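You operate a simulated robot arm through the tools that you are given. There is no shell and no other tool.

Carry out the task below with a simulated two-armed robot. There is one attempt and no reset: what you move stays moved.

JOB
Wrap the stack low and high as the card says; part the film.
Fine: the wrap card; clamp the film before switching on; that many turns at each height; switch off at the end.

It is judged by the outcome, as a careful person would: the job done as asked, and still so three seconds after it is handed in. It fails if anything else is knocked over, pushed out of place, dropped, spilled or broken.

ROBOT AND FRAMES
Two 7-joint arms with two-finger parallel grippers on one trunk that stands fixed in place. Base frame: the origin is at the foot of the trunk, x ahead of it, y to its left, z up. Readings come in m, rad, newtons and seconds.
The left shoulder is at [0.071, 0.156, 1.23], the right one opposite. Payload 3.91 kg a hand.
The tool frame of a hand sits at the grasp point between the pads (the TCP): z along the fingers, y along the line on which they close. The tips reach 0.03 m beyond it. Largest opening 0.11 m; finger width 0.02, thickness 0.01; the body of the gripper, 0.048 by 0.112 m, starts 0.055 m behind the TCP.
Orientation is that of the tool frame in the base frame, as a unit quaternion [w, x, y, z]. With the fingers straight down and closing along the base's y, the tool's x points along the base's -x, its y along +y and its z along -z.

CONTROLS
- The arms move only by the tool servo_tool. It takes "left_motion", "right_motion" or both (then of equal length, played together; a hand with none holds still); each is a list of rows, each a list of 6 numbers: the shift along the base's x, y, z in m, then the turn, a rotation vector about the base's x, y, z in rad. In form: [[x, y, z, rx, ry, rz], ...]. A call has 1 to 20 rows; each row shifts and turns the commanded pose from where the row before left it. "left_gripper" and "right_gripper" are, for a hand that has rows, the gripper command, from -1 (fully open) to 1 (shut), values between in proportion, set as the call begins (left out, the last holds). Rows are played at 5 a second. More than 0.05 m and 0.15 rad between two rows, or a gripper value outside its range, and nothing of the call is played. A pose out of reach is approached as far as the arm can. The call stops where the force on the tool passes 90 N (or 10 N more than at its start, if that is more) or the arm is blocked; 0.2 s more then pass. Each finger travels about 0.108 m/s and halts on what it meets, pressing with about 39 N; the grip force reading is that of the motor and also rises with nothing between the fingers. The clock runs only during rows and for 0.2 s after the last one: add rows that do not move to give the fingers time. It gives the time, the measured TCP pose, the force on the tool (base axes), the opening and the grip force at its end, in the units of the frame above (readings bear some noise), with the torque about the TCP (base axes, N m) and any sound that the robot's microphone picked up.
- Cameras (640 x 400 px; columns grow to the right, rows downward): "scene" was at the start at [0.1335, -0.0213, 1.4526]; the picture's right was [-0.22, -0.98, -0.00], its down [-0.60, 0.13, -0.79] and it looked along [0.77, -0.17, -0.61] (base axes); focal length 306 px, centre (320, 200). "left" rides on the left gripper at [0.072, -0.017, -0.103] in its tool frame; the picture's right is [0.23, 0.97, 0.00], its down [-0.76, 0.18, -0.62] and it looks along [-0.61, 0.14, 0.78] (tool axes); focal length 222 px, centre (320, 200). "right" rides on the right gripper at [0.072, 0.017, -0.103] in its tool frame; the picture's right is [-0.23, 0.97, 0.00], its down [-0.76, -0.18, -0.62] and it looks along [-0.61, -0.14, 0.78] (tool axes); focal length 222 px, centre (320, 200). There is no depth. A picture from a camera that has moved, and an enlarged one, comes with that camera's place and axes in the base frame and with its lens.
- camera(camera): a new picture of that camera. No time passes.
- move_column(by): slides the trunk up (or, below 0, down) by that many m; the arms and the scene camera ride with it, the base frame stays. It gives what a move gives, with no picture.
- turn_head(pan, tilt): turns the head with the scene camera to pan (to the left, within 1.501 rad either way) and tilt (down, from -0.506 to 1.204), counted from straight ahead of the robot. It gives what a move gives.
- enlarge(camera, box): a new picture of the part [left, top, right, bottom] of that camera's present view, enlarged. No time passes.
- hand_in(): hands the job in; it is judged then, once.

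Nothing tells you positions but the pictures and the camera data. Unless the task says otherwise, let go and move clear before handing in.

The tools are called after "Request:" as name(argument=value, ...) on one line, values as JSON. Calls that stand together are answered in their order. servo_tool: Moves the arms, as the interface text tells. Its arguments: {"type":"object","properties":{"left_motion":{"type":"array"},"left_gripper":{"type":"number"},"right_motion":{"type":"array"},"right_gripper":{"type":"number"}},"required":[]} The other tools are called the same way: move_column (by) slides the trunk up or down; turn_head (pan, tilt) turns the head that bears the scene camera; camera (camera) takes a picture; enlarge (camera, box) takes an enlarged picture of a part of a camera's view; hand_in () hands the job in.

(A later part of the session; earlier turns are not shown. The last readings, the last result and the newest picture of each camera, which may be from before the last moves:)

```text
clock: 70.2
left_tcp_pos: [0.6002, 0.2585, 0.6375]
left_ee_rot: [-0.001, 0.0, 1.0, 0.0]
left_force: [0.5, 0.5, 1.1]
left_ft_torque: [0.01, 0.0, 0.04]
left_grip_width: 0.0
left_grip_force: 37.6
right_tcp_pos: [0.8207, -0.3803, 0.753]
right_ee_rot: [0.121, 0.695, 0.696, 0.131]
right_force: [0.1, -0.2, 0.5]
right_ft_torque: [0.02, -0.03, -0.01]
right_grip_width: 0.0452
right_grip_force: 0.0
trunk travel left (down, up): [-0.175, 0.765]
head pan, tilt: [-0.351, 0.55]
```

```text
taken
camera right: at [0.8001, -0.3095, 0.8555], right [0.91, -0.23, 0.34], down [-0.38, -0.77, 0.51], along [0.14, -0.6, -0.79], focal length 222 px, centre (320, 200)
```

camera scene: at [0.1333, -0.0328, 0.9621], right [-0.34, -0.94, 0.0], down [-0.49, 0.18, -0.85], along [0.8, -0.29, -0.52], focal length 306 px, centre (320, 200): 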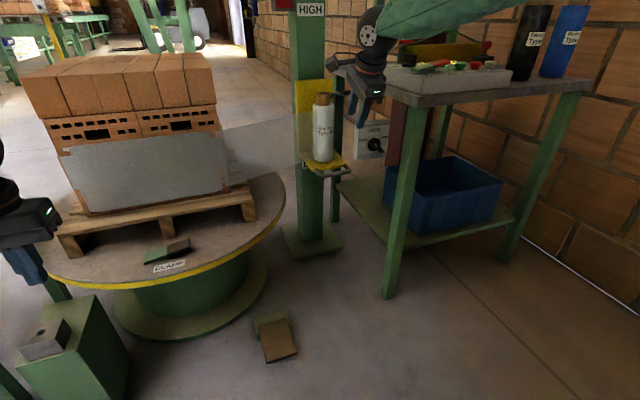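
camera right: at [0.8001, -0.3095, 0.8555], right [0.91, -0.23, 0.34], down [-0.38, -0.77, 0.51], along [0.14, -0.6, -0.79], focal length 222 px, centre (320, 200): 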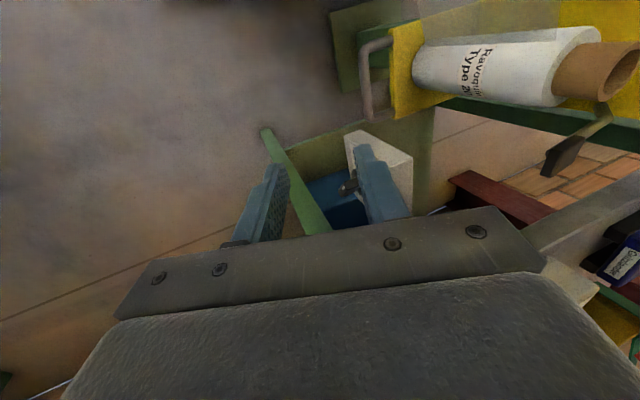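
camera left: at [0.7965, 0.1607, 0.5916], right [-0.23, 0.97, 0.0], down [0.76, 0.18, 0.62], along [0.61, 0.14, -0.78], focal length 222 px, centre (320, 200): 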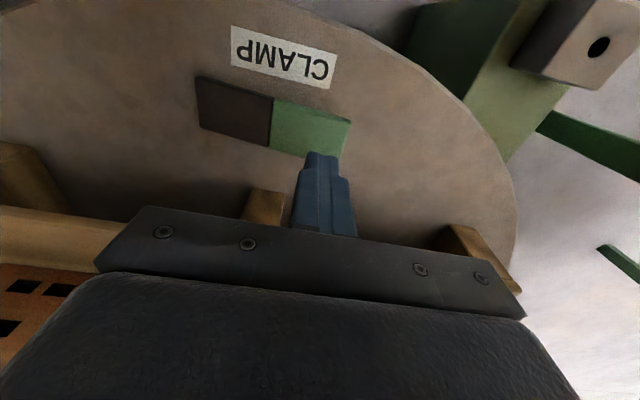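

Request:
servo_tool(right_motion=[[0.04, 0, -0.025, 0, 0, 0], [0.04, 0, -0.025, 0, 0, 0], [0.04, 0, -0.025, 0, 0, 0], [0.04, 0.002, -0.025, 0, 0, 0], [0.01, 0, -0.03, 0, 0, 0], [0, 0, 0, 0, 0, 0]])

Request:
camera(camera="right")

Request:
camera(camera="scene")

```text
clock: 71.6
left_tcp_pos: [0.5998, 0.259, 0.6376]
left_ee_rot: [-0.001, 0.001, 1.0, 0.0]
left_force: [0.0, 0.1, 0.5]
left_ft_torque: [0.03, 0.01, 0.01]
left_grip_width: 0.0
left_grip_force: 37.6
right_tcp_pos: [0.9912, -0.3789, 0.6234]
right_ee_rot: [0.121, 0.694, 0.697, 0.13]
right_force: [0.2, -0.1, 0.8]
right_ft_torque: [0.02, -0.02, 0.02]
right_grip_width: 0.0451
right_grip_force: 0.1
trunk travel left (down, up): [-0.175, 0.765]
head pan, tilt: [-0.351, 0.55]
```

```text
taken
camera right: at [0.9707, -0.3068, 0.7254], right [0.91, -0.23, 0.34], down [-0.38, -0.77, 0.51], along [0.14, -0.6, -0.79], focal length 222 px, centre (320, 200)
```

right: 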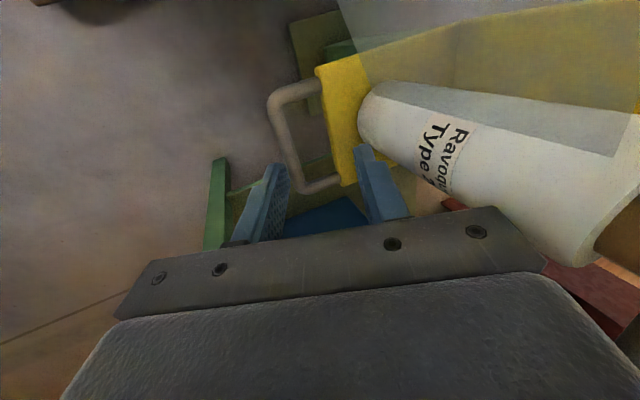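

```text
taken
camera scene: at [0.1333, -0.0328, 0.9622], right [-0.34, -0.94, 0.0], down [-0.49, 0.18, -0.85], along [0.8, -0.29, -0.52], focal length 306 px, centre (320, 200)
```

scene: 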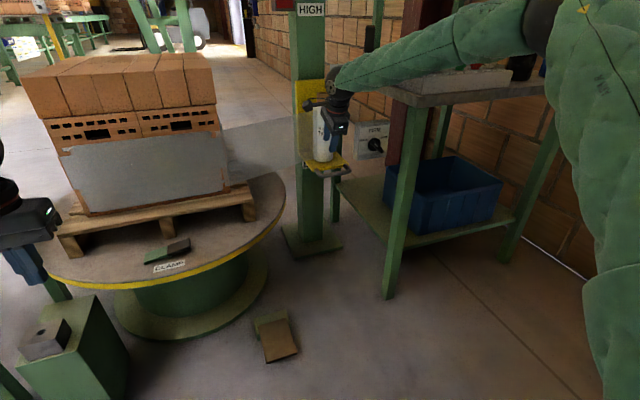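

The bar is below and between the fingers' path. I'll descend around it.

Request:
servo_tool(right_motion=[[0.002, 0, -0.04, 0, 0, 0], [0.002, 0, -0.04, 0, 0, 0], [0.001, 0, -0.025, 0, 0, 0], [0, 0, 0, 0, 0, 0]])

Request:
camera(camera="right")

Request:
enlarge(camera="right", box=[220, 80, 420, 240])

Request:
enlarge(camera="scene", box=[290, 90, 390, 200])

```text
clock: 72.6
left_tcp_pos: [0.5993, 0.26, 0.6364]
left_ee_rot: [-0.001, 0.0, 1.0, 0.0]
left_force: [-0.2, -0.5, -0.5]
left_ft_torque: [-0.03, 0.03, 0.0]
left_grip_width: 0.0
left_grip_force: 38.1
right_tcp_pos: [0.9959, -0.3778, 0.5183]
right_ee_rot: [0.122, 0.695, 0.696, 0.13]
right_force: [-0.4, -0.4, 0.6]
right_ft_torque: [0.02, 0.02, 0.0]
right_grip_width: 0.045
right_grip_force: 0.0
trunk travel left (down, up): [-0.175, 0.765]
head pan, tilt: [-0.351, 0.55]
```

```text
taken
camera right: at [0.9756, -0.3071, 0.6206], right [0.91, -0.23, 0.34], down [-0.38, -0.77, 0.51], along [0.14, -0.6, -0.79], focal length 222 px, centre (320, 200)
```

right: 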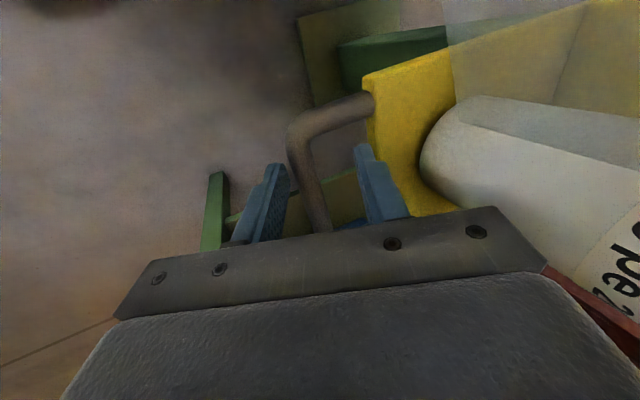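

```text
2.50 times, centred on (320, 160) of right
camera zoom: at [0.9756, -0.3071, 0.6206], right [0.91, -0.23, 0.34], down [-0.38, -0.77, 0.51], along [0.14, -0.6, -0.79], focal length 555 px, centre (320, 300)
```

zoom: 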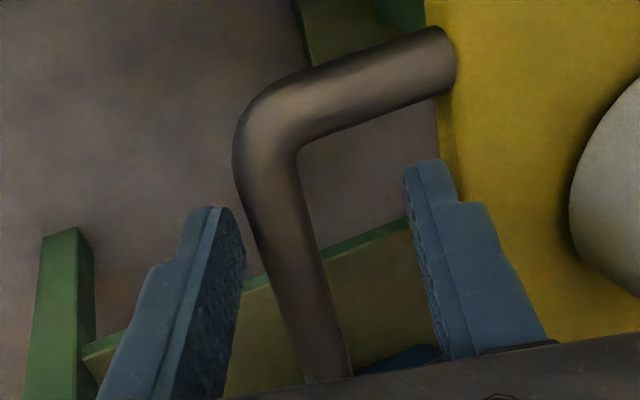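

```text
3.64 times, centred on (340, 145) of scene
camera zoom: at [0.1333, -0.0328, 0.9621], right [-0.34, -0.94, 0.0], down [-0.49, 0.18, -0.85], along [0.8, -0.29, -0.52], focal length 1112 px, centre (247, 400)
```

zoom: 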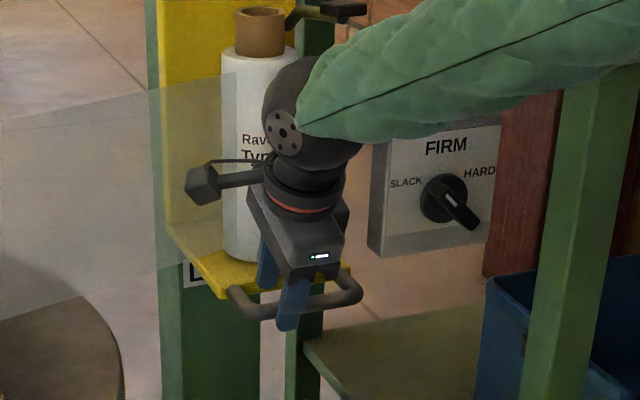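

Request:
servo_tool(right_motion=[[0, 0, -0.012, 0, 0, 0], [0, 0, -0.01, 0, 0, 0], [0, 0, 0, 0, 0, 0]])

Request:
enlarge(camera="right", box=[220, 80, 420, 240])

```text
clock: 73.4
left_tcp_pos: [0.599, 0.2597, 0.6376]
left_ee_rot: [0.0, 0.0, 1.0, 0.0]
left_force: [0.7, -0.6, -0.3]
left_ft_torque: [-0.02, 0.0, 0.0]
left_grip_width: 0.0001
left_grip_force: 37.5
right_tcp_pos: [0.9962, -0.3778, 0.4973]
right_ee_rot: [0.122, 0.695, 0.697, 0.13]
right_force: [0.3, -1.0, 0.2]
right_ft_torque: [0.02, -0.02, -0.01]
right_grip_width: 0.0449
right_grip_force: 0.0
trunk travel left (down, up): [-0.175, 0.765]
head pan, tilt: [-0.351, 0.55]
```

```text
2.50 times, centred on (320, 160) of right
camera zoom: at [0.9756, -0.3062, 0.5992], right [0.91, -0.23, 0.34], down [-0.38, -0.77, 0.51], along [0.14, -0.6, -0.79], focal length 555 px, centre (320, 300)
```

zoom: 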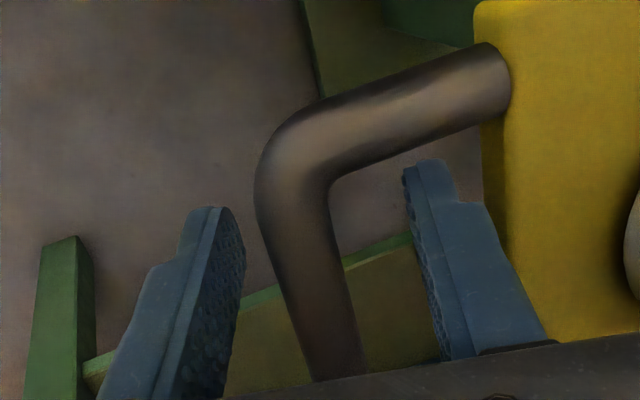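

Bar is centered between the pads; closing the gripper on it.

Request:
servo_tool(right_motion=[[0, 0, 0, 0, 0, 0], [0, 0, 0, 0, 0, 0], [0, 0, 0, 0, 0, 0]], right_gripper=1)

Request:
servo_tool(right_motion=[[0, 0, 0.01, 0, 0, 0], [0, 0, 0.01, 0, 0, 0], [0, 0, 0, 0, 0, 0]])

Request:
enlarge(camera="scene", box=[290, 90, 390, 200])

```text
clock: 74.2
left_tcp_pos: [0.5984, 0.2599, 0.638]
left_ee_rot: [0.0, 0.0, 1.0, 0.0]
left_force: [0.0, -1.5, 1.0]
left_ft_torque: [-0.01, 0.02, 0.03]
left_grip_width: 0.0
left_grip_force: 37.7
right_tcp_pos: [0.9951, -0.378, 0.4967]
right_ee_rot: [0.12, 0.695, 0.697, 0.129]
right_force: [-34.8, 7.8, -1.5]
right_ft_torque: [-0.27, 0.18, 0.63]
right_grip_width: 0.0156
right_grip_force: 45.2
trunk travel left (down, up): [-0.175, 0.765]
head pan, tilt: [-0.351, 0.55]
```

```text
clock: 75.0
left_tcp_pos: [0.5984, 0.26, 0.6389]
left_ee_rot: [0.0, 0.0, 1.0, 0.0]
left_force: [-1.5, 0.4, 0.4]
left_ft_torque: [0.0, 0.01, 0.01]
left_grip_width: 0.0
left_grip_force: 37.0
right_tcp_pos: [0.9948, -0.3778, 0.5174]
right_ee_rot: [0.121, 0.695, 0.696, 0.131]
right_force: [-43.6, 19.0, -5.6]
right_ft_torque: [0.02, 0.2, 0.66]
right_grip_width: 0.0158
right_grip_force: 45.3
trunk travel left (down, up): [-0.175, 0.765]
head pan, tilt: [-0.351, 0.55]
```

```text
3.64 times, centred on (340, 145) of scene
camera zoom: at [0.1324, -0.0323, 0.9623], right [-0.34, -0.94, 0.0], down [-0.49, 0.18, -0.85], along [0.8, -0.29, -0.52], focal length 1112 px, centre (247, 400)
```

zoom: 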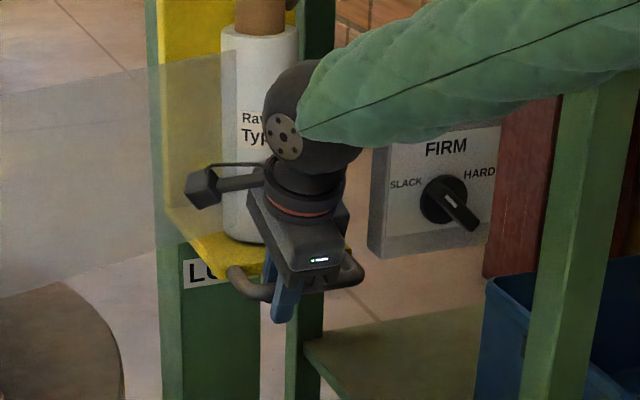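

The carriage lifts easily with the hand. I'll relieve the side force slightly and continue lifting in small steps while watching the force.

Request:
servo_tool(right_motion=[[-0.003, 0, 0.015, 0, 0, 0], [0, 0, 0.02, 0, 0, 0], [0, 0, 0.02, 0, 0, 0], [0, 0, 0, 0, 0, 0]])

Request:
servo_tool(right_motion=[[0, -0.001, 0.02, 0, 0, 0], [0, 0, 0.02, 0, 0, 0], [0, 0, 0, 0, 0, 0]])

Request:
camera(camera="scene")

```text
clock: 76.0
left_tcp_pos: [0.6001, 0.26, 0.6369]
left_ee_rot: [-0.002, -0.001, 1.0, 0.001]
left_force: [0.0, 0.6, 0.3]
left_ft_torque: [0.06, 0.05, 0.0]
left_grip_width: 0.0001
left_grip_force: 38.1
right_tcp_pos: [0.995, -0.3794, 0.5731]
right_ee_rot: [0.122, 0.695, 0.696, 0.132]
right_force: [21.5, 13.0, 0.6]
right_ft_torque: [-0.24, -0.05, 0.69]
right_grip_width: 0.0157
right_grip_force: 45.0
trunk travel left (down, up): [-0.175, 0.765]
head pan, tilt: [-0.351, 0.55]
```

```text
clock: 76.8
left_tcp_pos: [0.6007, 0.2606, 0.6368]
left_ee_rot: [-0.002, -0.001, 1.0, 0.0]
left_force: [0.2, 1.1, -0.7]
left_ft_torque: [0.02, 0.02, 0.0]
left_grip_width: 0.0
left_grip_force: 37.0
right_tcp_pos: [0.9942, -0.3786, 0.6113]
right_ee_rot: [0.121, 0.694, 0.698, 0.131]
right_force: [46.3, 21.1, -3.6]
right_ft_torque: [-0.05, -0.08, 0.72]
right_grip_width: 0.0155
right_grip_force: 44.9
trunk travel left (down, up): [-0.175, 0.765]
head pan, tilt: [-0.351, 0.55]
```

```text
taken
camera scene: at [0.1354, -0.032, 0.9619], right [-0.34, -0.94, 0.0], down [-0.49, 0.18, -0.85], along [0.8, -0.29, -0.52], focal length 306 px, centre (320, 200)
```

scene: 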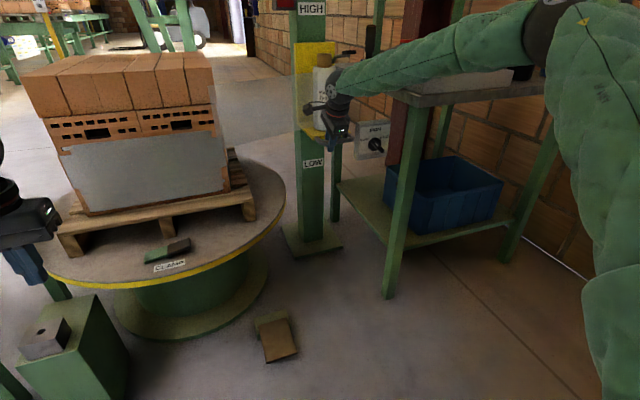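

Request:
servo_tool(right_motion=[[0.0015, -0.001, 0.015, 0, 0, 0], [0, 0, 0.015, 0, 0, 0], [0, 0, 0, 0, 0, 0]])

Request:
servo_tool(right_motion=[[0, 0, 0.01, 0, 0, 0], [0, 0, 0.01, 0, 0, 0], [0, 0, 0, 0, 0, 0]])

Request:
camera(camera="scene")

Request:
enlarge(camera="scene", box=[270, 0, 390, 180])

```text
clock: 77.6
left_tcp_pos: [0.6002, 0.2606, 0.6367]
left_ee_rot: [-0.001, 0.0, 1.0, 0.0]
left_force: [0.5, -0.4, 1.0]
left_ft_torque: [0.01, 0.03, 0.02]
left_grip_width: 0.0001
left_grip_force: 37.9
right_tcp_pos: [0.9943, -0.3785, 0.6406]
right_ee_rot: [0.12, 0.694, 0.698, 0.129]
right_force: [24.9, 30.9, -4.8]
right_ft_torque: [0.22, 0.06, 0.74]
right_grip_width: 0.0158
right_grip_force: 44.7
trunk travel left (down, up): [-0.175, 0.765]
head pan, tilt: [-0.351, 0.55]
```

```text
clock: 78.4
left_tcp_pos: [0.599, 0.2596, 0.6354]
left_ee_rot: [-0.001, -0.001, 1.0, -0.001]
left_force: [0.8, -0.1, 0.4]
left_ft_torque: [-0.02, 0.0, -0.02]
left_grip_width: 0.0002
left_grip_force: 37.3
right_tcp_pos: [0.9935, -0.3799, 0.6567]
right_ee_rot: [0.119, 0.695, 0.697, 0.128]
right_force: [-2.4, 35.9, -24.4]
right_ft_torque: [-0.25, -0.02, 0.79]
right_grip_width: 0.0156
right_grip_force: 44.9
trunk travel left (down, up): [-0.175, 0.765]
head pan, tilt: [-0.351, 0.55]
```

```text
taken
camera scene: at [0.1347, -0.0319, 0.9616], right [-0.34, -0.94, 0.0], down [-0.49, 0.18, -0.85], along [0.8, -0.29, -0.52], focal length 306 px, centre (320, 200)
```

scene: 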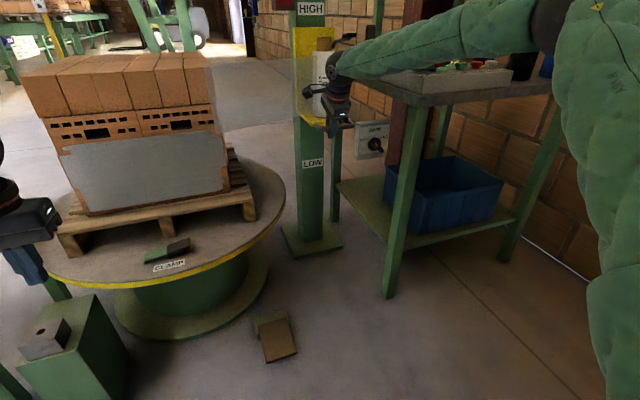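

```text
2.22 times, centred on (330, 90) of scene
camera zoom: at [0.1347, -0.0319, 0.9616], right [-0.34, -0.94, 0.0], down [-0.49, 0.18, -0.85], along [0.8, -0.29, -0.52], focal length 680 px, centre (298, 444)
```

zoom: 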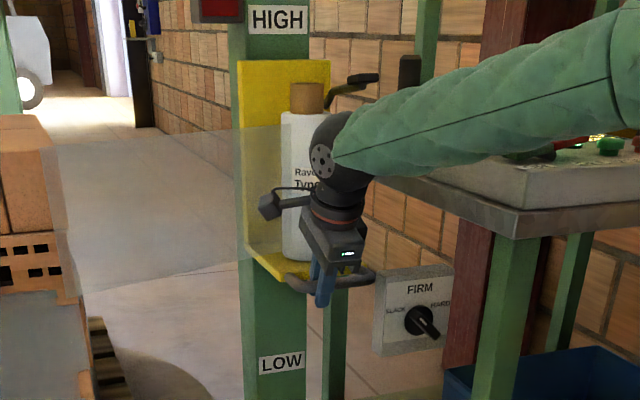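

Vertical resistance has appeared with the carriage just under the HIGH label, so it's likely at its top stop. I'll nudge a few millimetres more to confirm.

Request:
servo_tool(right_motion=[[0, 0.002, 0.004, 0, 0, 0], [0, 0, 0, 0, 0, 0]])

```text
clock: 79.0
left_tcp_pos: [0.6015, 0.2589, 0.6357]
left_ee_rot: [-0.002, 0.0, 1.0, -0.001]
left_force: [-1.2, 0.1, 0.9]
left_ft_torque: [0.02, -0.02, -0.04]
left_grip_width: 0.0003
left_grip_force: 37.7
right_tcp_pos: [0.9932, -0.3823, 0.6588]
right_ee_rot: [0.119, 0.696, 0.696, 0.127]
right_force: [-32.7, 12.5, -41.5]
right_ft_torque: [-0.59, 0.17, 0.69]
right_grip_width: 0.0159
right_grip_force: 44.9
trunk travel left (down, up): [-0.175, 0.765]
head pan, tilt: [-0.351, 0.55]
```

Request:
servo_tool(right_motion=[[0.002, 0, -0.004, 0, 0, 0], [0, 0, -0.002, 0, 0, 0], [0, 0, 0, 0, 0, 0]])

Request:
servo_tool(right_motion=[[0, 0, 0, 0, 0, 0], [0, 0, 0, 0, 0, 0]], right_gripper=0.18)

Request:
camera(camera="right")

Request:
enlarge(camera="scene", box=[270, 0, 390, 180])

```text
clock: 79.9
left_tcp_pos: [0.5962, 0.2616, 0.641]
left_ee_rot: [0.002, -0.002, 1.0, 0.001]
left_force: [-0.1, -0.2, -1.4]
left_ft_torque: [0.01, -0.01, 0.01]
left_grip_width: 0.0
left_grip_force: 37.5
right_tcp_pos: [0.9945, -0.3809, 0.6573]
right_ee_rot: [0.119, 0.695, 0.698, 0.124]
right_force: [-62.6, -34.5, 3.4]
right_ft_torque: [-0.72, 0.4, 0.92]
right_grip_width: 0.016
right_grip_force: 44.9
trunk travel left (down, up): [-0.175, 0.765]
head pan, tilt: [-0.351, 0.55]
stopped in row 3 (right hand): the force on the tool passed its limit at 92 N (the readings are from after the stop); the commanded pose is now the measured one
```

```text
clock: 80.5
left_tcp_pos: [0.5987, 0.2619, 0.6378]
left_ee_rot: [0.0, -0.002, 1.0, -0.001]
left_force: [-0.3, -0.5, 0.0]
left_ft_torque: [0.01, 0.04, 0.04]
left_grip_width: 0.0002
left_grip_force: 37.2
right_tcp_pos: [0.9965, -0.3764, 0.6585]
right_ee_rot: [0.12, 0.695, 0.698, 0.128]
right_force: [-0.1, 0.7, 0.1]
right_ft_torque: [-0.02, -0.01, -0.01]
right_grip_width: 0.0453
right_grip_force: 0.2
trunk travel left (down, up): [-0.175, 0.765]
head pan, tilt: [-0.351, 0.55]
```

```text
taken
camera right: at [0.9761, -0.3052, 0.76], right [0.92, -0.23, 0.33], down [-0.38, -0.77, 0.52], along [0.14, -0.6, -0.79], focal length 222 px, centre (320, 200)
```

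right: 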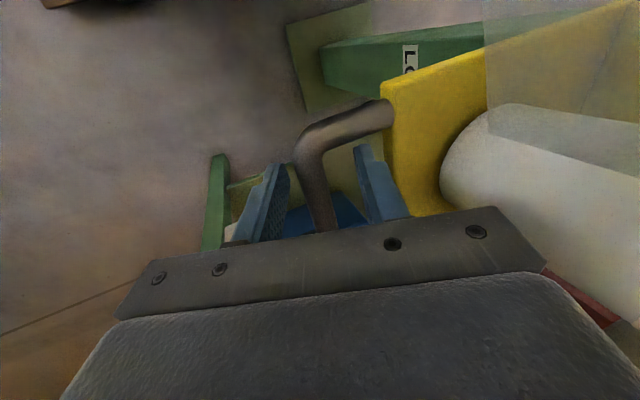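

```text
2.22 times, centred on (330, 90) of scene
camera zoom: at [0.1337, -0.0323, 0.9621], right [-0.34, -0.94, 0.0], down [-0.49, 0.18, -0.85], along [0.8, -0.29, -0.52], focal length 680 px, centre (298, 444)
```

zoom: 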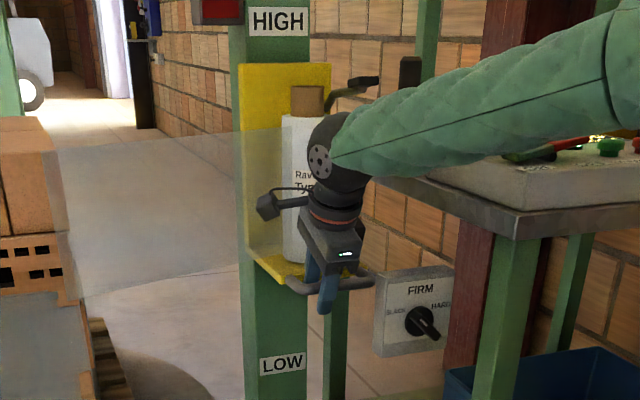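

The carriage holds its height when released. To be sure it's fully against the top stop I'll re-grip, nudge up a few millimetres and open while still pressing up.

Request:
servo_tool(right_motion=[[-0.001, 0, -0.002, 0, 0, 0], [0, 0, 0, 0, 0, 0], [0, 0, 0, 0, 0, 0]], right_gripper=1)

Request:
servo_tool(right_motion=[[0, 0, 0.004, 0, 0, 0], [0, 0, 0.003, 0, 0, 0]])

Request:
servo_tool(right_motion=[[0, 0, 0, 0, 0, 0], [0, 0, 0, 0, 0, 0]], right_gripper=0.18)

Request:
enlarge(camera="scene", box=[270, 0, 390, 180])

```text
clock: 81.3
left_tcp_pos: [0.599, 0.2607, 0.6376]
left_ee_rot: [0.0, -0.002, 1.0, 0.0]
left_force: [-0.3, 0.4, -0.3]
left_ft_torque: [0.03, 0.0, 0.0]
left_grip_width: 0.0
left_grip_force: 38.0
right_tcp_pos: [0.9946, -0.3759, 0.6557]
right_ee_rot: [0.121, 0.694, 0.698, 0.128]
right_force: [-29.8, -0.7, -3.0]
right_ft_torque: [-0.3, 0.16, 0.86]
right_grip_width: 0.0162
right_grip_force: 44.8
trunk travel left (down, up): [-0.175, 0.765]
head pan, tilt: [-0.351, 0.55]
```

```text
clock: 81.9
left_tcp_pos: [0.5992, 0.2628, 0.6368]
left_ee_rot: [-0.001, -0.001, 1.0, 0.0]
left_force: [-0.4, -0.1, -0.2]
left_ft_torque: [0.0, 0.03, 0.0]
left_grip_width: 0.0
left_grip_force: 38.0
right_tcp_pos: [0.9937, -0.3762, 0.6566]
right_ee_rot: [0.117, 0.695, 0.699, 0.125]
right_force: [-47.7, 6.8, -31.9]
right_ft_torque: [-0.74, 0.09, 0.4]
right_grip_width: 0.0158
right_grip_force: 44.7
trunk travel left (down, up): [-0.175, 0.765]
head pan, tilt: [-0.351, 0.55]
```

```text
clock: 82.5
left_tcp_pos: [0.599, 0.2625, 0.6376]
left_ee_rot: [0.0, -0.003, 1.0, 0.0]
left_force: [0.2, 0.1, 0.0]
left_ft_torque: [0.02, 0.04, -0.01]
left_grip_width: 0.0
left_grip_force: 37.9
right_tcp_pos: [0.9962, -0.3765, 0.6633]
right_ee_rot: [0.121, 0.694, 0.698, 0.128]
right_force: [0.4, -0.6, 0.3]
right_ft_torque: [-0.02, 0.0, 0.03]
right_grip_width: 0.0447
right_grip_force: 0.1
trunk travel left (down, up): [-0.175, 0.765]
head pan, tilt: [-0.351, 0.55]
```

```text
2.22 times, centred on (330, 90) of scene
camera zoom: at [0.1334, -0.0327, 0.9623], right [-0.34, -0.94, 0.0], down [-0.49, 0.18, -0.85], along [0.8, -0.29, -0.52], focal length 680 px, centre (298, 444)
```

zoom: 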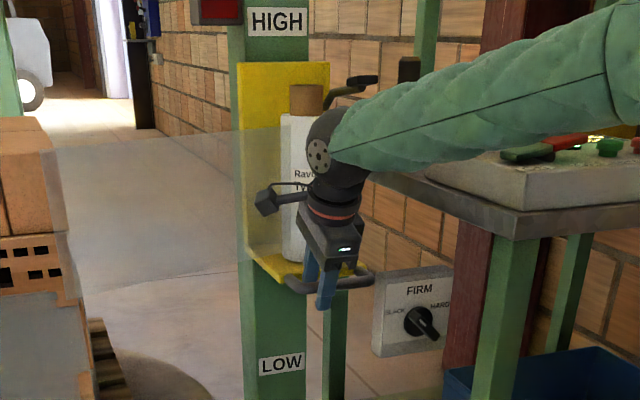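

The carriage is at its HIGH stop and stays there. I'll lift the hand off the bar, back away, and return to the upright default orientation.

Request:
servo_tool(right_motion=[[0, 0, 0.03, 0, 0, 0], [0, 0, 0.04, 0, 0, 0], [-0.045, 0, 0.01, 0, 0, 0], [-0.045, 0, 0.01, 0, 0, 0], [-0.045, 0, 0, 0, 0, 0], [-0.045, 0, 0, 0, 0, 0], [-0.03, 0, 0, 0, 0, 0], [0, 0, 0, 0, 0, 0]])

Request:
servo_tool(right_motion=[[0, 0, 0, -0.049, 0, 0.134], [0, 0, 0, -0.049, 0, 0.134], [0, 0, 0, -0.049, 0, 0.134], [0, 0, 0, -0.049, 0, 0.134], [0, 0, 0, -0.049, 0, 0.134], [0, 0, 0, -0.049, 0, 0.134], [0, 0, 0, -0.049, 0, 0.134], [0, 0, 0, -0.049, 0, 0.134], [0, 0, 0, -0.049, 0, 0.134], [0, 0, 0, -0.049, 0, 0.134], [0, 0, 0, -0.049, 0, 0.134], [0, 0, 0, 0, 0.117, 0], [0, 0, 0, 0, 0.117, 0], [0, 0, 0, 0, 0.116, 0], [0, 0, 0, 0, 0, 0]], right_gripper=1)

Request:
camera(camera="scene")

```text
clock: 84.3
left_tcp_pos: [0.5993, 0.2609, 0.6378]
left_ee_rot: [0.0, -0.002, 1.0, 0.0]
left_force: [-0.1, 0.2, -0.2]
left_ft_torque: [0.01, 0.01, -0.03]
left_grip_width: 0.0
left_grip_force: 37.5
right_tcp_pos: [0.7837, -0.3778, 0.7521]
right_ee_rot: [0.12, 0.695, 0.697, 0.128]
right_force: [0.4, 0.1, 0.5]
right_ft_torque: [0.02, 0.0, -0.01]
right_grip_width: 0.045
right_grip_force: 0.0
trunk travel left (down, up): [-0.175, 0.765]
head pan, tilt: [-0.351, 0.55]
```

```text
clock: 87.5
left_tcp_pos: [0.5996, 0.2631, 0.6379]
left_ee_rot: [0.0, -0.003, 1.0, 0.001]
left_force: [0.2, -0.8, 0.0]
left_ft_torque: [0.0, 0.02, 0.03]
left_grip_width: 0.0
left_grip_force: 38.3
right_tcp_pos: [0.7857, -0.3763, 0.753]
right_ee_rot: [-0.007, -0.001, 1.0, 0.001]
right_force: [-1.0, 0.1, -0.3]
right_ft_torque: [0.01, 0.01, 0.03]
right_grip_width: 0.0002
right_grip_force: 37.1
trunk travel left (down, up): [-0.175, 0.765]
head pan, tilt: [-0.351, 0.55]
```

```text
taken
camera scene: at [0.1333, -0.0327, 0.9621], right [-0.34, -0.94, 0.0], down [-0.49, 0.18, -0.85], along [0.8, -0.29, -0.52], focal length 306 px, centre (320, 200)
```

scene: 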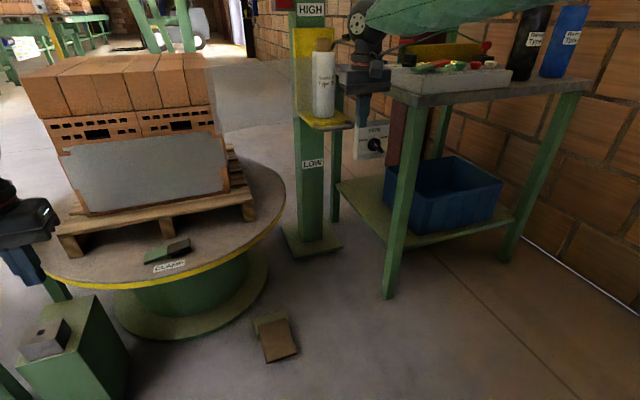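

Now I'll raise the trunk back up 0.35 m and return to the panel.

Request:
move_column(by=0.35)

Request:
servo_tool(right_motion=[[0.01, -0.048, 0, 0, 0, 0], [0.01, -0.048, 0, 0, 0, 0], [0.01, -0.048, 0, 0, 0, 0], [0.01, -0.048, 0, 0, 0, 0], [0.01, -0.048, 0, 0, 0, 0], [0.01, -0.048, 0, 0, 0, 0], [0.01, -0.042, -0.02, 0.0, 0.0, 0], [0, 0, -0.05, 0, 0, 0], [0, 0, -0.05, 0, 0, 0], [0, 0, -0.05, 0, 0, 0], [0, 0, 0, 0, 0, 0]])

Request:
camera(camera="right")

Request:
camera(camera="scene")

```text
clock: 90.9
left_tcp_pos: [0.5994, 0.2612, 0.9871]
left_ee_rot: [-0.001, -0.003, 1.0, 0.0]
left_force: [0.0, 0.0, -0.6]
left_ft_torque: [0.0, 0.02, 0.02]
left_grip_width: 0.0
left_grip_force: 36.9
right_tcp_pos: [0.787, -0.377, 1.1019]
right_ee_rot: [-0.006, 0.0, 1.0, 0.0]
right_force: [-0.1, 0.8, 0.7]
right_ft_torque: [0.02, -0.01, -0.02]
right_grip_width: 0.0
right_grip_force: 37.6
trunk travel left (down, up): [-0.525, 0.415]
head pan, tilt: [-0.351, 0.55]
```

```text
clock: 93.3
left_tcp_pos: [0.5987, 0.2631, 0.9885]
left_ee_rot: [0.0, -0.003, 1.0, 0.0]
left_force: [-0.3, -0.2, -0.2]
left_ft_torque: [0.0, -0.01, 0.03]
left_grip_width: 0.0001
left_grip_force: 37.8
right_tcp_pos: [0.8575, -0.7054, 0.9333]
right_ee_rot: [-0.006, -0.001, 1.0, 0.0]
right_force: [-0.5, -1.0, 0.9]
right_ft_torque: [0.0, 0.0, -0.02]
right_grip_width: 0.0001
right_grip_force: 37.5
trunk travel left (down, up): [-0.525, 0.415]
head pan, tilt: [-0.351, 0.55]
```

```text
taken
camera right: at [0.785, -0.6896, 1.0355], right [0.23, 0.97, 0.0], down [0.77, -0.18, 0.62], along [0.6, -0.14, -0.79], focal length 222 px, centre (320, 200)
```

right: 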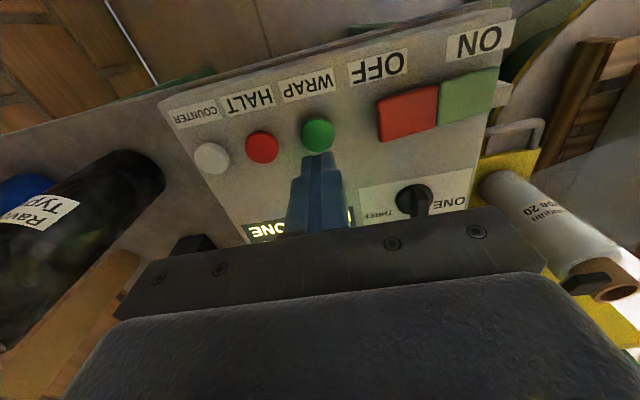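

```text
taken
camera scene: at [0.1328, -0.0323, 1.3123], right [-0.34, -0.94, 0.0], down [-0.49, 0.18, -0.85], along [0.8, -0.29, -0.52], focal length 306 px, centre (320, 200)
```

scene: 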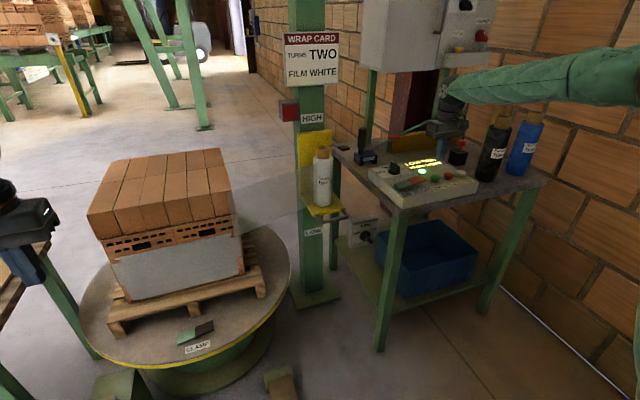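

Positioned over WRAP again; the carriage sits at HIGH with film at the upper level. Pressing WRAP.

Request:
servo_tool(right_motion=[[-0.003, 0, -0.045, 0, 0, 0], [0, 0, -0.012, 0, 0, 0], [0, 0, -0.005, 0, 0, 0], [0, 0, -0.003, 0, 0, 0]])

Request:
enlarge(camera="scene", box=[380, 130, 480, 200])

```text
clock: 94.3
left_tcp_pos: [0.599, 0.2627, 0.9868]
left_ee_rot: [0.001, -0.003, 1.0, 0.0]
left_force: [0.3, -0.7, 0.5]
left_ft_torque: [0.01, -0.01, -0.01]
left_grip_width: 0.0002
left_grip_force: 37.7
right_tcp_pos: [0.8533, -0.7062, 0.8679]
right_ee_rot: [-0.005, -0.001, 1.0, 0.001]
right_force: [-0.4, 0.6, 2.4]
right_ft_torque: [0.04, -0.01, 0.02]
right_grip_width: 0.0
right_grip_force: 38.0
trunk travel left (down, up): [-0.525, 0.415]
head pan, tilt: [-0.351, 0.55]
heard: click
```

```text
5.71 times, centred on (430, 165) of scene
camera zoom: at [0.1332, -0.0325, 1.3122], right [-0.34, -0.94, 0.0], down [-0.49, 0.18, -0.85], along [0.8, -0.29, -0.52], focal length 1748 px, centre (-309, 400)
```

zoom: 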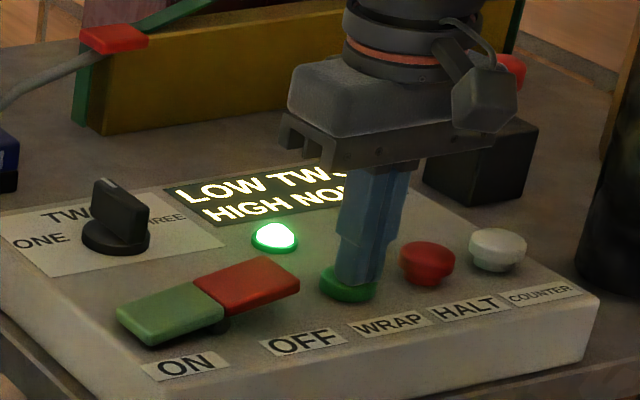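

Click heard. I'll lift away and wait for the two turns while watching the display.

Request:
servo_tool(right_motion=[[0, 0, 0.04, 0, 0, 0], [0, 0, 0.04, 0, 0, 0], [-0.03, 0, 0.02, 0, 0, 0], [-0.03, 0, 0.02, 0, 0, 0], [-0.03, 0, 0, 0, 0, 0], [0, 0, 0, 0, 0, 0], [0, 0, 0, 0, 0, 0], [0, 0, 0, 0, 0, 0], [0, 0, 0, 0, 0, 0], [0, 0, 0, 0, 0, 0], [0, 0, 0, 0, 0, 0], [0, 0, 0, 0, 0, 0], [0, 0, 0, 0, 0, 0], [0, 0, 0, 0, 0, 0], [0, 0, 0, 0, 0, 0], [0, 0, 0, 0, 0, 0], [0, 0, 0, 0, 0, 0], [0, 0, 0, 0, 0, 0], [0, 0, 0, 0, 0, 0], [0, 0, 0, 0, 0, 0]])

Request:
camera(camera="scene")

Request:
enlarge(camera="scene", box=[380, 130, 480, 200])

```text
clock: 98.5
left_tcp_pos: [0.5996, 0.2617, 0.9874]
left_ee_rot: [-0.001, -0.002, 1.0, 0.001]
left_force: [-0.1, -0.5, 0.1]
left_ft_torque: [0.06, 0.0, 0.0]
left_grip_width: 0.0001
left_grip_force: 37.5
right_tcp_pos: [0.7626, -0.7076, 0.9883]
right_ee_rot: [-0.007, -0.001, 1.0, 0.001]
right_force: [-0.1, 0.6, -0.2]
right_ft_torque: [0.02, 0.01, -0.02]
right_grip_width: 0.0
right_grip_force: 37.8
trunk travel left (down, up): [-0.525, 0.415]
head pan, tilt: [-0.351, 0.55]
```

```text
taken
camera scene: at [0.1334, -0.0329, 1.3121], right [-0.34, -0.94, 0.0], down [-0.49, 0.18, -0.85], along [0.8, -0.29, -0.52], focal length 306 px, centre (320, 200)
```

scene: 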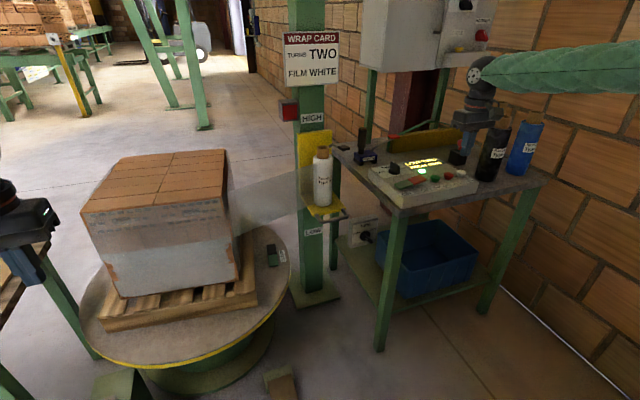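

```text
5.71 times, centred on (430, 165) of scene
camera zoom: at [0.1334, -0.0329, 1.3121], right [-0.34, -0.94, 0.0], down [-0.49, 0.18, -0.85], along [0.8, -0.29, -0.52], focal length 1748 px, centre (-309, 400)
```

zoom: 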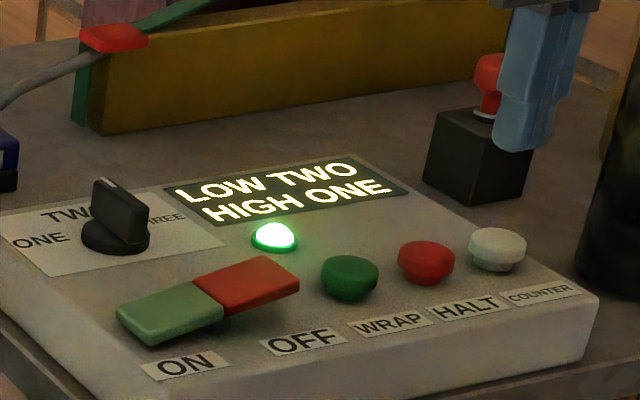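

HIGH counts ONE. I'll wait for the second turn to finish.

Request:
servo_tool(right_motion=[[0, 0, 0, 0, 0, 0], [0, 0, 0, 0, 0, 0], [0, 0, 0, 0, 0, 0], [0, 0, 0, 0, 0, 0], [0, 0, 0, 0, 0, 0], [0, 0, 0, 0, 0, 0], [0, 0, 0, 0, 0, 0], [0, 0, 0, 0, 0, 0], [0, 0, 0, 0, 0, 0], [0, 0, 0, 0, 0, 0], [0, 0, 0, 0, 0, 0], [0, 0, 0, 0, 0, 0], [0, 0, 0, 0, 0, 0], [0, 0, 0, 0, 0, 0], [0, 0, 0, 0, 0, 0], [0, 0, 0, 0, 0, 0], [0, 0, 0, 0, 0, 0], [0, 0, 0, 0, 0, 0], [0, 0, 0, 0, 0, 0], [0, 0, 0, 0, 0, 0]])

Request:
camera(camera="scene")

Request:
enlarge(camera="scene", box=[380, 130, 480, 200])

Request:
enlarge(camera="scene", box=[270, 100, 390, 250])

```text
clock: 102.7
left_tcp_pos: [0.5996, 0.2633, 0.9863]
left_ee_rot: [-0.001, -0.003, 1.0, -0.001]
left_force: [0.2, -0.5, 0.2]
left_ft_torque: [-0.01, 0.0, 0.0]
left_grip_width: 0.0
left_grip_force: 37.6
right_tcp_pos: [0.7636, -0.706, 0.989]
right_ee_rot: [-0.006, -0.001, 1.0, 0.001]
right_force: [0.0, 0.3, -0.5]
right_ft_torque: [0.02, 0.01, 0.01]
right_grip_width: 0.0001
right_grip_force: 37.9
trunk travel left (down, up): [-0.525, 0.415]
head pan, tilt: [-0.351, 0.55]
```

```text
taken
camera scene: at [0.1334, -0.0329, 1.3121], right [-0.34, -0.94, 0.0], down [-0.49, 0.18, -0.85], along [0.8, -0.29, -0.52], focal length 306 px, centre (320, 200)
```

scene: 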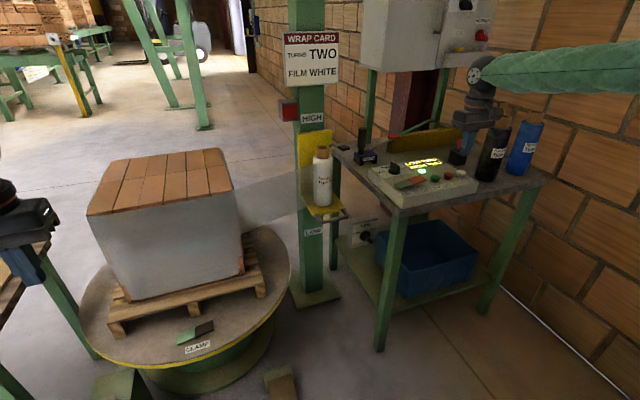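

```text
5.71 times, centred on (430, 165) of scene
camera zoom: at [0.1334, -0.0329, 1.3121], right [-0.34, -0.94, 0.0], down [-0.49, 0.18, -0.85], along [0.8, -0.29, -0.52], focal length 1748 px, centre (-309, 400)
```

zoom: 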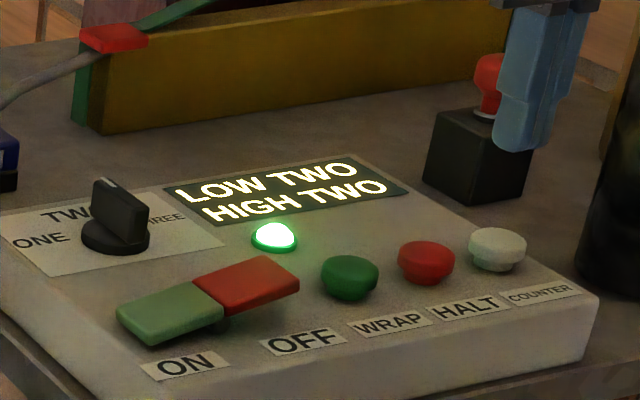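

```text
2.67 times, centred on (330, 175) of scene
camera zoom: at [0.1334, -0.0329, 1.3121], right [-0.34, -0.94, 0.0], down [-0.49, 0.18, -0.85], along [0.8, -0.29, -0.52], focal length 816 px, centre (293, 267)
```

zoom: 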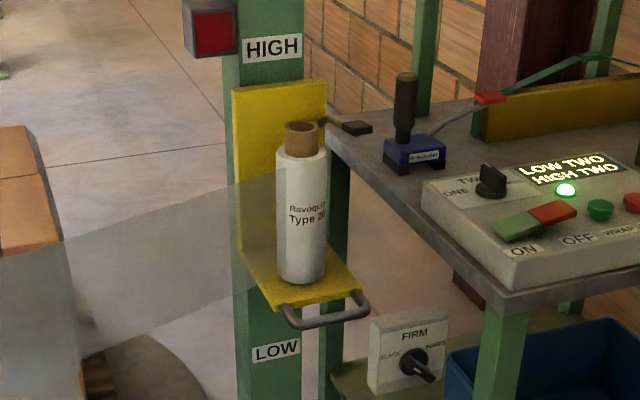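

LOW TWO / HIGH TWO and the table is home. Next I'll part the film with the lever on the carriage at about (1.07,-0.467,0.90); I'll bring the closed right fingers up near it, tilted forward, and look closely first.

Request:
servo_tool(right_motion=[[0, 0.02, 0.04, 0, 0, 0], [0, 0.045, 0.02, 0, 0, 0], [0, 0.045, 0, 0, -0.14, 0], [0, 0.045, 0, 0, -0.14, 0], [0.01, 0.045, 0, 0, -0.14, 0], [0.02, 0.039, 0, 0, -0.14, 0], [0.03, 0, 0, 0, -0.14, 0], [0.04, 0, 0, 0, 0, 0], [0.04, 0, 0, 0, 0, 0], [0.04, 0, 0, 0, 0, 0], [0, 0, 0, 0, 0, 0]])

Request:
camera(camera="right")

Request:
camera(camera="scene")

```text
clock: 105.1
left_tcp_pos: [0.5986, 0.2609, 0.9877]
left_ee_rot: [0.001, -0.003, 1.0, 0.001]
left_force: [-0.3, 0.4, -0.3]
left_ft_torque: [0.0, -0.01, 0.0]
left_grip_width: 0.0
left_grip_force: 37.5
right_tcp_pos: [0.9414, -0.4669, 1.0485]
right_ee_rot: [0.338, -0.001, 0.941, 0.001]
right_force: [0.4, 0.1, 0.6]
right_ft_torque: [-0.02, -0.01, 0.0]
right_grip_width: 0.0
right_grip_force: 37.6
trunk travel left (down, up): [-0.525, 0.415]
head pan, tilt: [-0.351, 0.55]
```

```text
taken
camera right: at [0.8192, -0.4505, 1.0807], right [0.17, 0.97, 0.14], down [0.19, -0.18, 0.97], along [0.97, -0.14, -0.22], focal length 222 px, centre (320, 200)
```

right: 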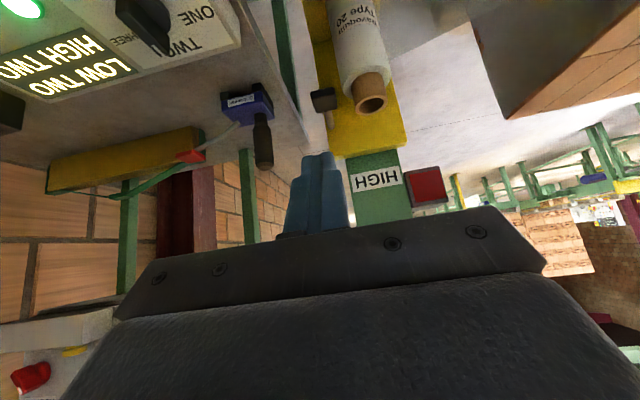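

```text
taken
camera scene: at [0.1322, -0.0331, 1.3123], right [-0.34, -0.94, 0.0], down [-0.49, 0.18, -0.85], along [0.8, -0.29, -0.52], focal length 306 px, centre (320, 200)
```

scene: 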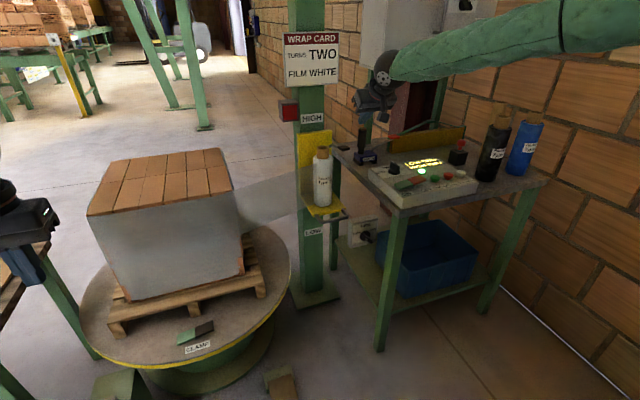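

Request:
enlarge(camera="right", box=[280, 40, 440, 160])

Request:
enlarge(camera="scene", box=[300, 110, 380, 180])

```text
3.33 times, centred on (360, 100) of right
camera zoom: at [0.8192, -0.4505, 1.0807], right [0.17, 0.97, 0.14], down [0.19, -0.18, 0.97], along [0.97, -0.14, -0.22], focal length 740 px, centre (187, 533)
```

zoom: 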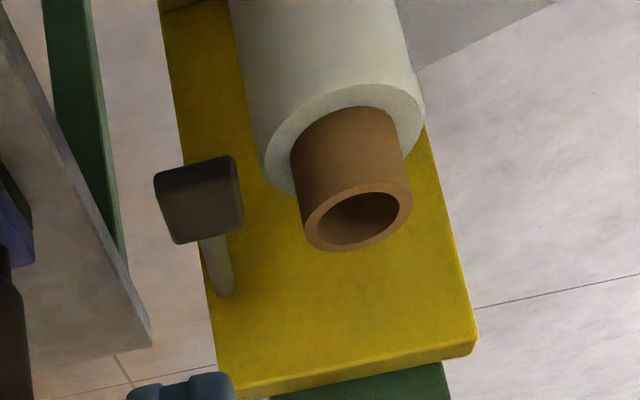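

```text
5.71 times, centred on (340, 145) of scene
camera zoom: at [0.1322, -0.0331, 1.3123], right [-0.34, -0.94, 0.0], down [-0.49, 0.18, -0.85], along [0.8, -0.29, -0.52], focal length 1748 px, centre (206, 514)
```

zoom: 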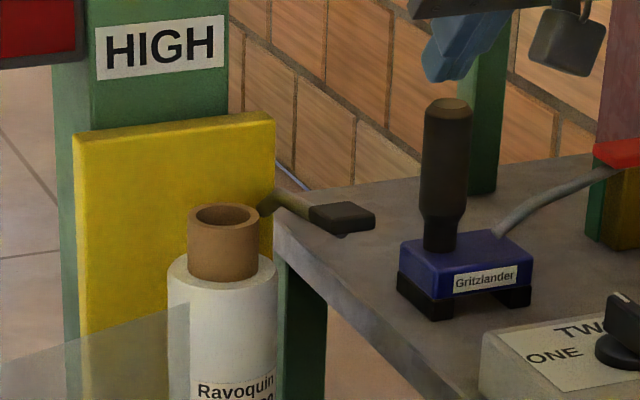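

The paddle of the lever is at about (1.07,-0.463,0.897), sloping up from the plate, so it should push down. I'll bring the fingertips just above it.

Request:
servo_tool(right_motion=[[0.036, 0.0013, -0.03, 0, 0, 0], [0.036, 0.0013, -0.03, 0, 0, 0], [0.036, 0.0013, -0.03, 0, 0, 0], [0, 0, 0, 0, 0, 0]])

Request:
enlarge(camera="right", box=[240, 40, 440, 180])

Request:
enlarge(camera="scene", box=[300, 100, 400, 180])

```text
clock: 106.1
left_tcp_pos: [0.5984, 0.2616, 0.9882]
left_ee_rot: [0.0, -0.002, 1.0, 0.0]
left_force: [-0.6, -0.4, -0.5]
left_ft_torque: [-0.01, 0.0, -0.03]
left_grip_width: 0.0
left_grip_force: 37.8
right_tcp_pos: [1.0482, -0.4639, 0.9571]
right_ee_rot: [0.338, 0.0, 0.941, 0.0]
right_force: [-0.3, -1.1, 0.3]
right_ft_torque: [0.0, 0.02, 0.0]
right_grip_width: 0.0
right_grip_force: 37.6
trunk travel left (down, up): [-0.525, 0.415]
head pan, tilt: [-0.351, 0.55]
```

```text
2.86 times, centred on (340, 110) of right
camera zoom: at [0.9268, -0.4472, 0.9899], right [0.17, 0.97, 0.14], down [0.19, -0.18, 0.97], along [0.97, -0.14, -0.22], focal length 635 px, centre (263, 457)
```

zoom: 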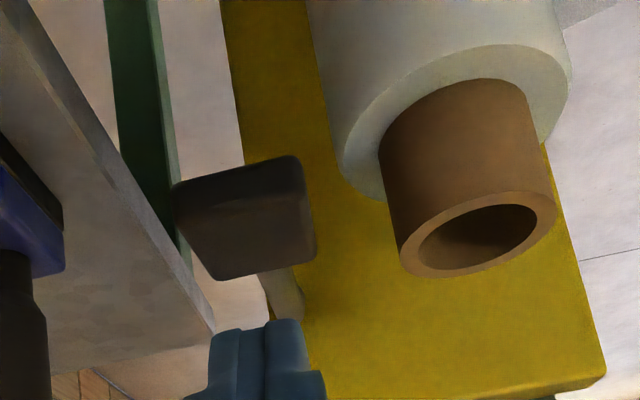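

```text
5.00 times, centred on (350, 140) of scene
camera zoom: at [0.1317, -0.0329, 1.3124], right [-0.34, -0.94, 0.0], down [-0.49, 0.18, -0.85], along [0.8, -0.29, -0.52], focal length 1529 px, centre (170, 500)
```

zoom: 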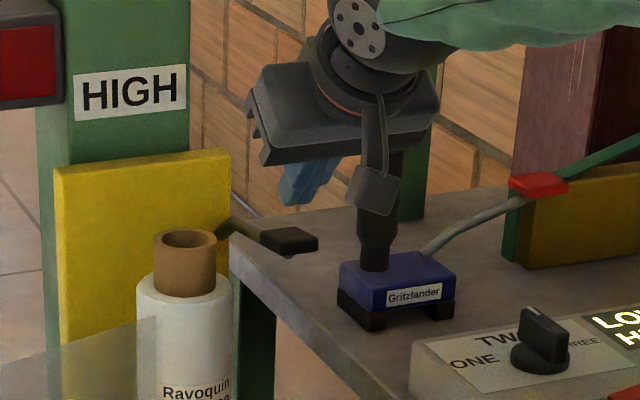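

Request:
servo_tool(right_motion=[[0, 0.002, -0.015, 0, 0, 0], [0, 0, -0.006, 0, 0, 0], [0, 0, -0.006, 0, 0, 0], [0, 0, 0, 0, 0, 0]])

Request:
enlarge(camera="scene", box=[300, 100, 400, 180])

Request:
enlarge(camera="right", box=[240, 40, 440, 180])

```text
clock: 107.1
left_tcp_pos: [0.5987, 0.262, 0.9867]
left_ee_rot: [-0.001, -0.003, 1.0, 0.0]
left_force: [-1.0, -0.1, 0.2]
left_ft_torque: [0.0, -0.02, -0.01]
left_grip_width: 0.0
left_grip_force: 38.0
right_tcp_pos: [1.0505, -0.4615, 0.9307]
right_ee_rot: [0.338, -0.002, 0.941, 0.0]
right_force: [1.1, -0.4, 1.8]
right_ft_torque: [-0.05, -0.03, -0.03]
right_grip_width: 0.0
right_grip_force: 37.8
trunk travel left (down, up): [-0.525, 0.415]
head pan, tilt: [-0.351, 0.55]
```

```text
5.00 times, centred on (350, 140) of scene
camera zoom: at [0.1334, -0.0327, 1.3121], right [-0.34, -0.94, 0.0], down [-0.49, 0.18, -0.85], along [0.8, -0.29, -0.52], focal length 1529 px, centre (170, 500)
```

zoom: 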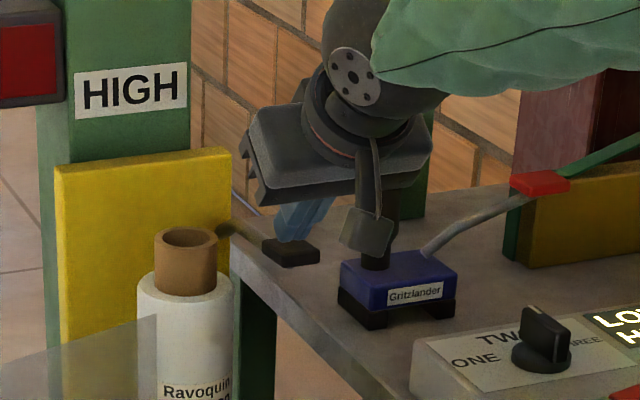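

```text
2.86 times, centred on (340, 110) of right
camera zoom: at [0.9288, -0.4449, 0.962], right [0.17, 0.97, 0.14], down [0.19, -0.18, 0.97], along [0.97, -0.14, -0.22], focal length 635 px, centre (263, 457)
```

zoom: 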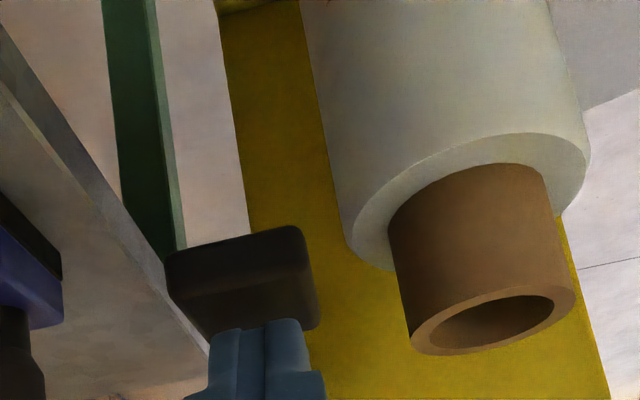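

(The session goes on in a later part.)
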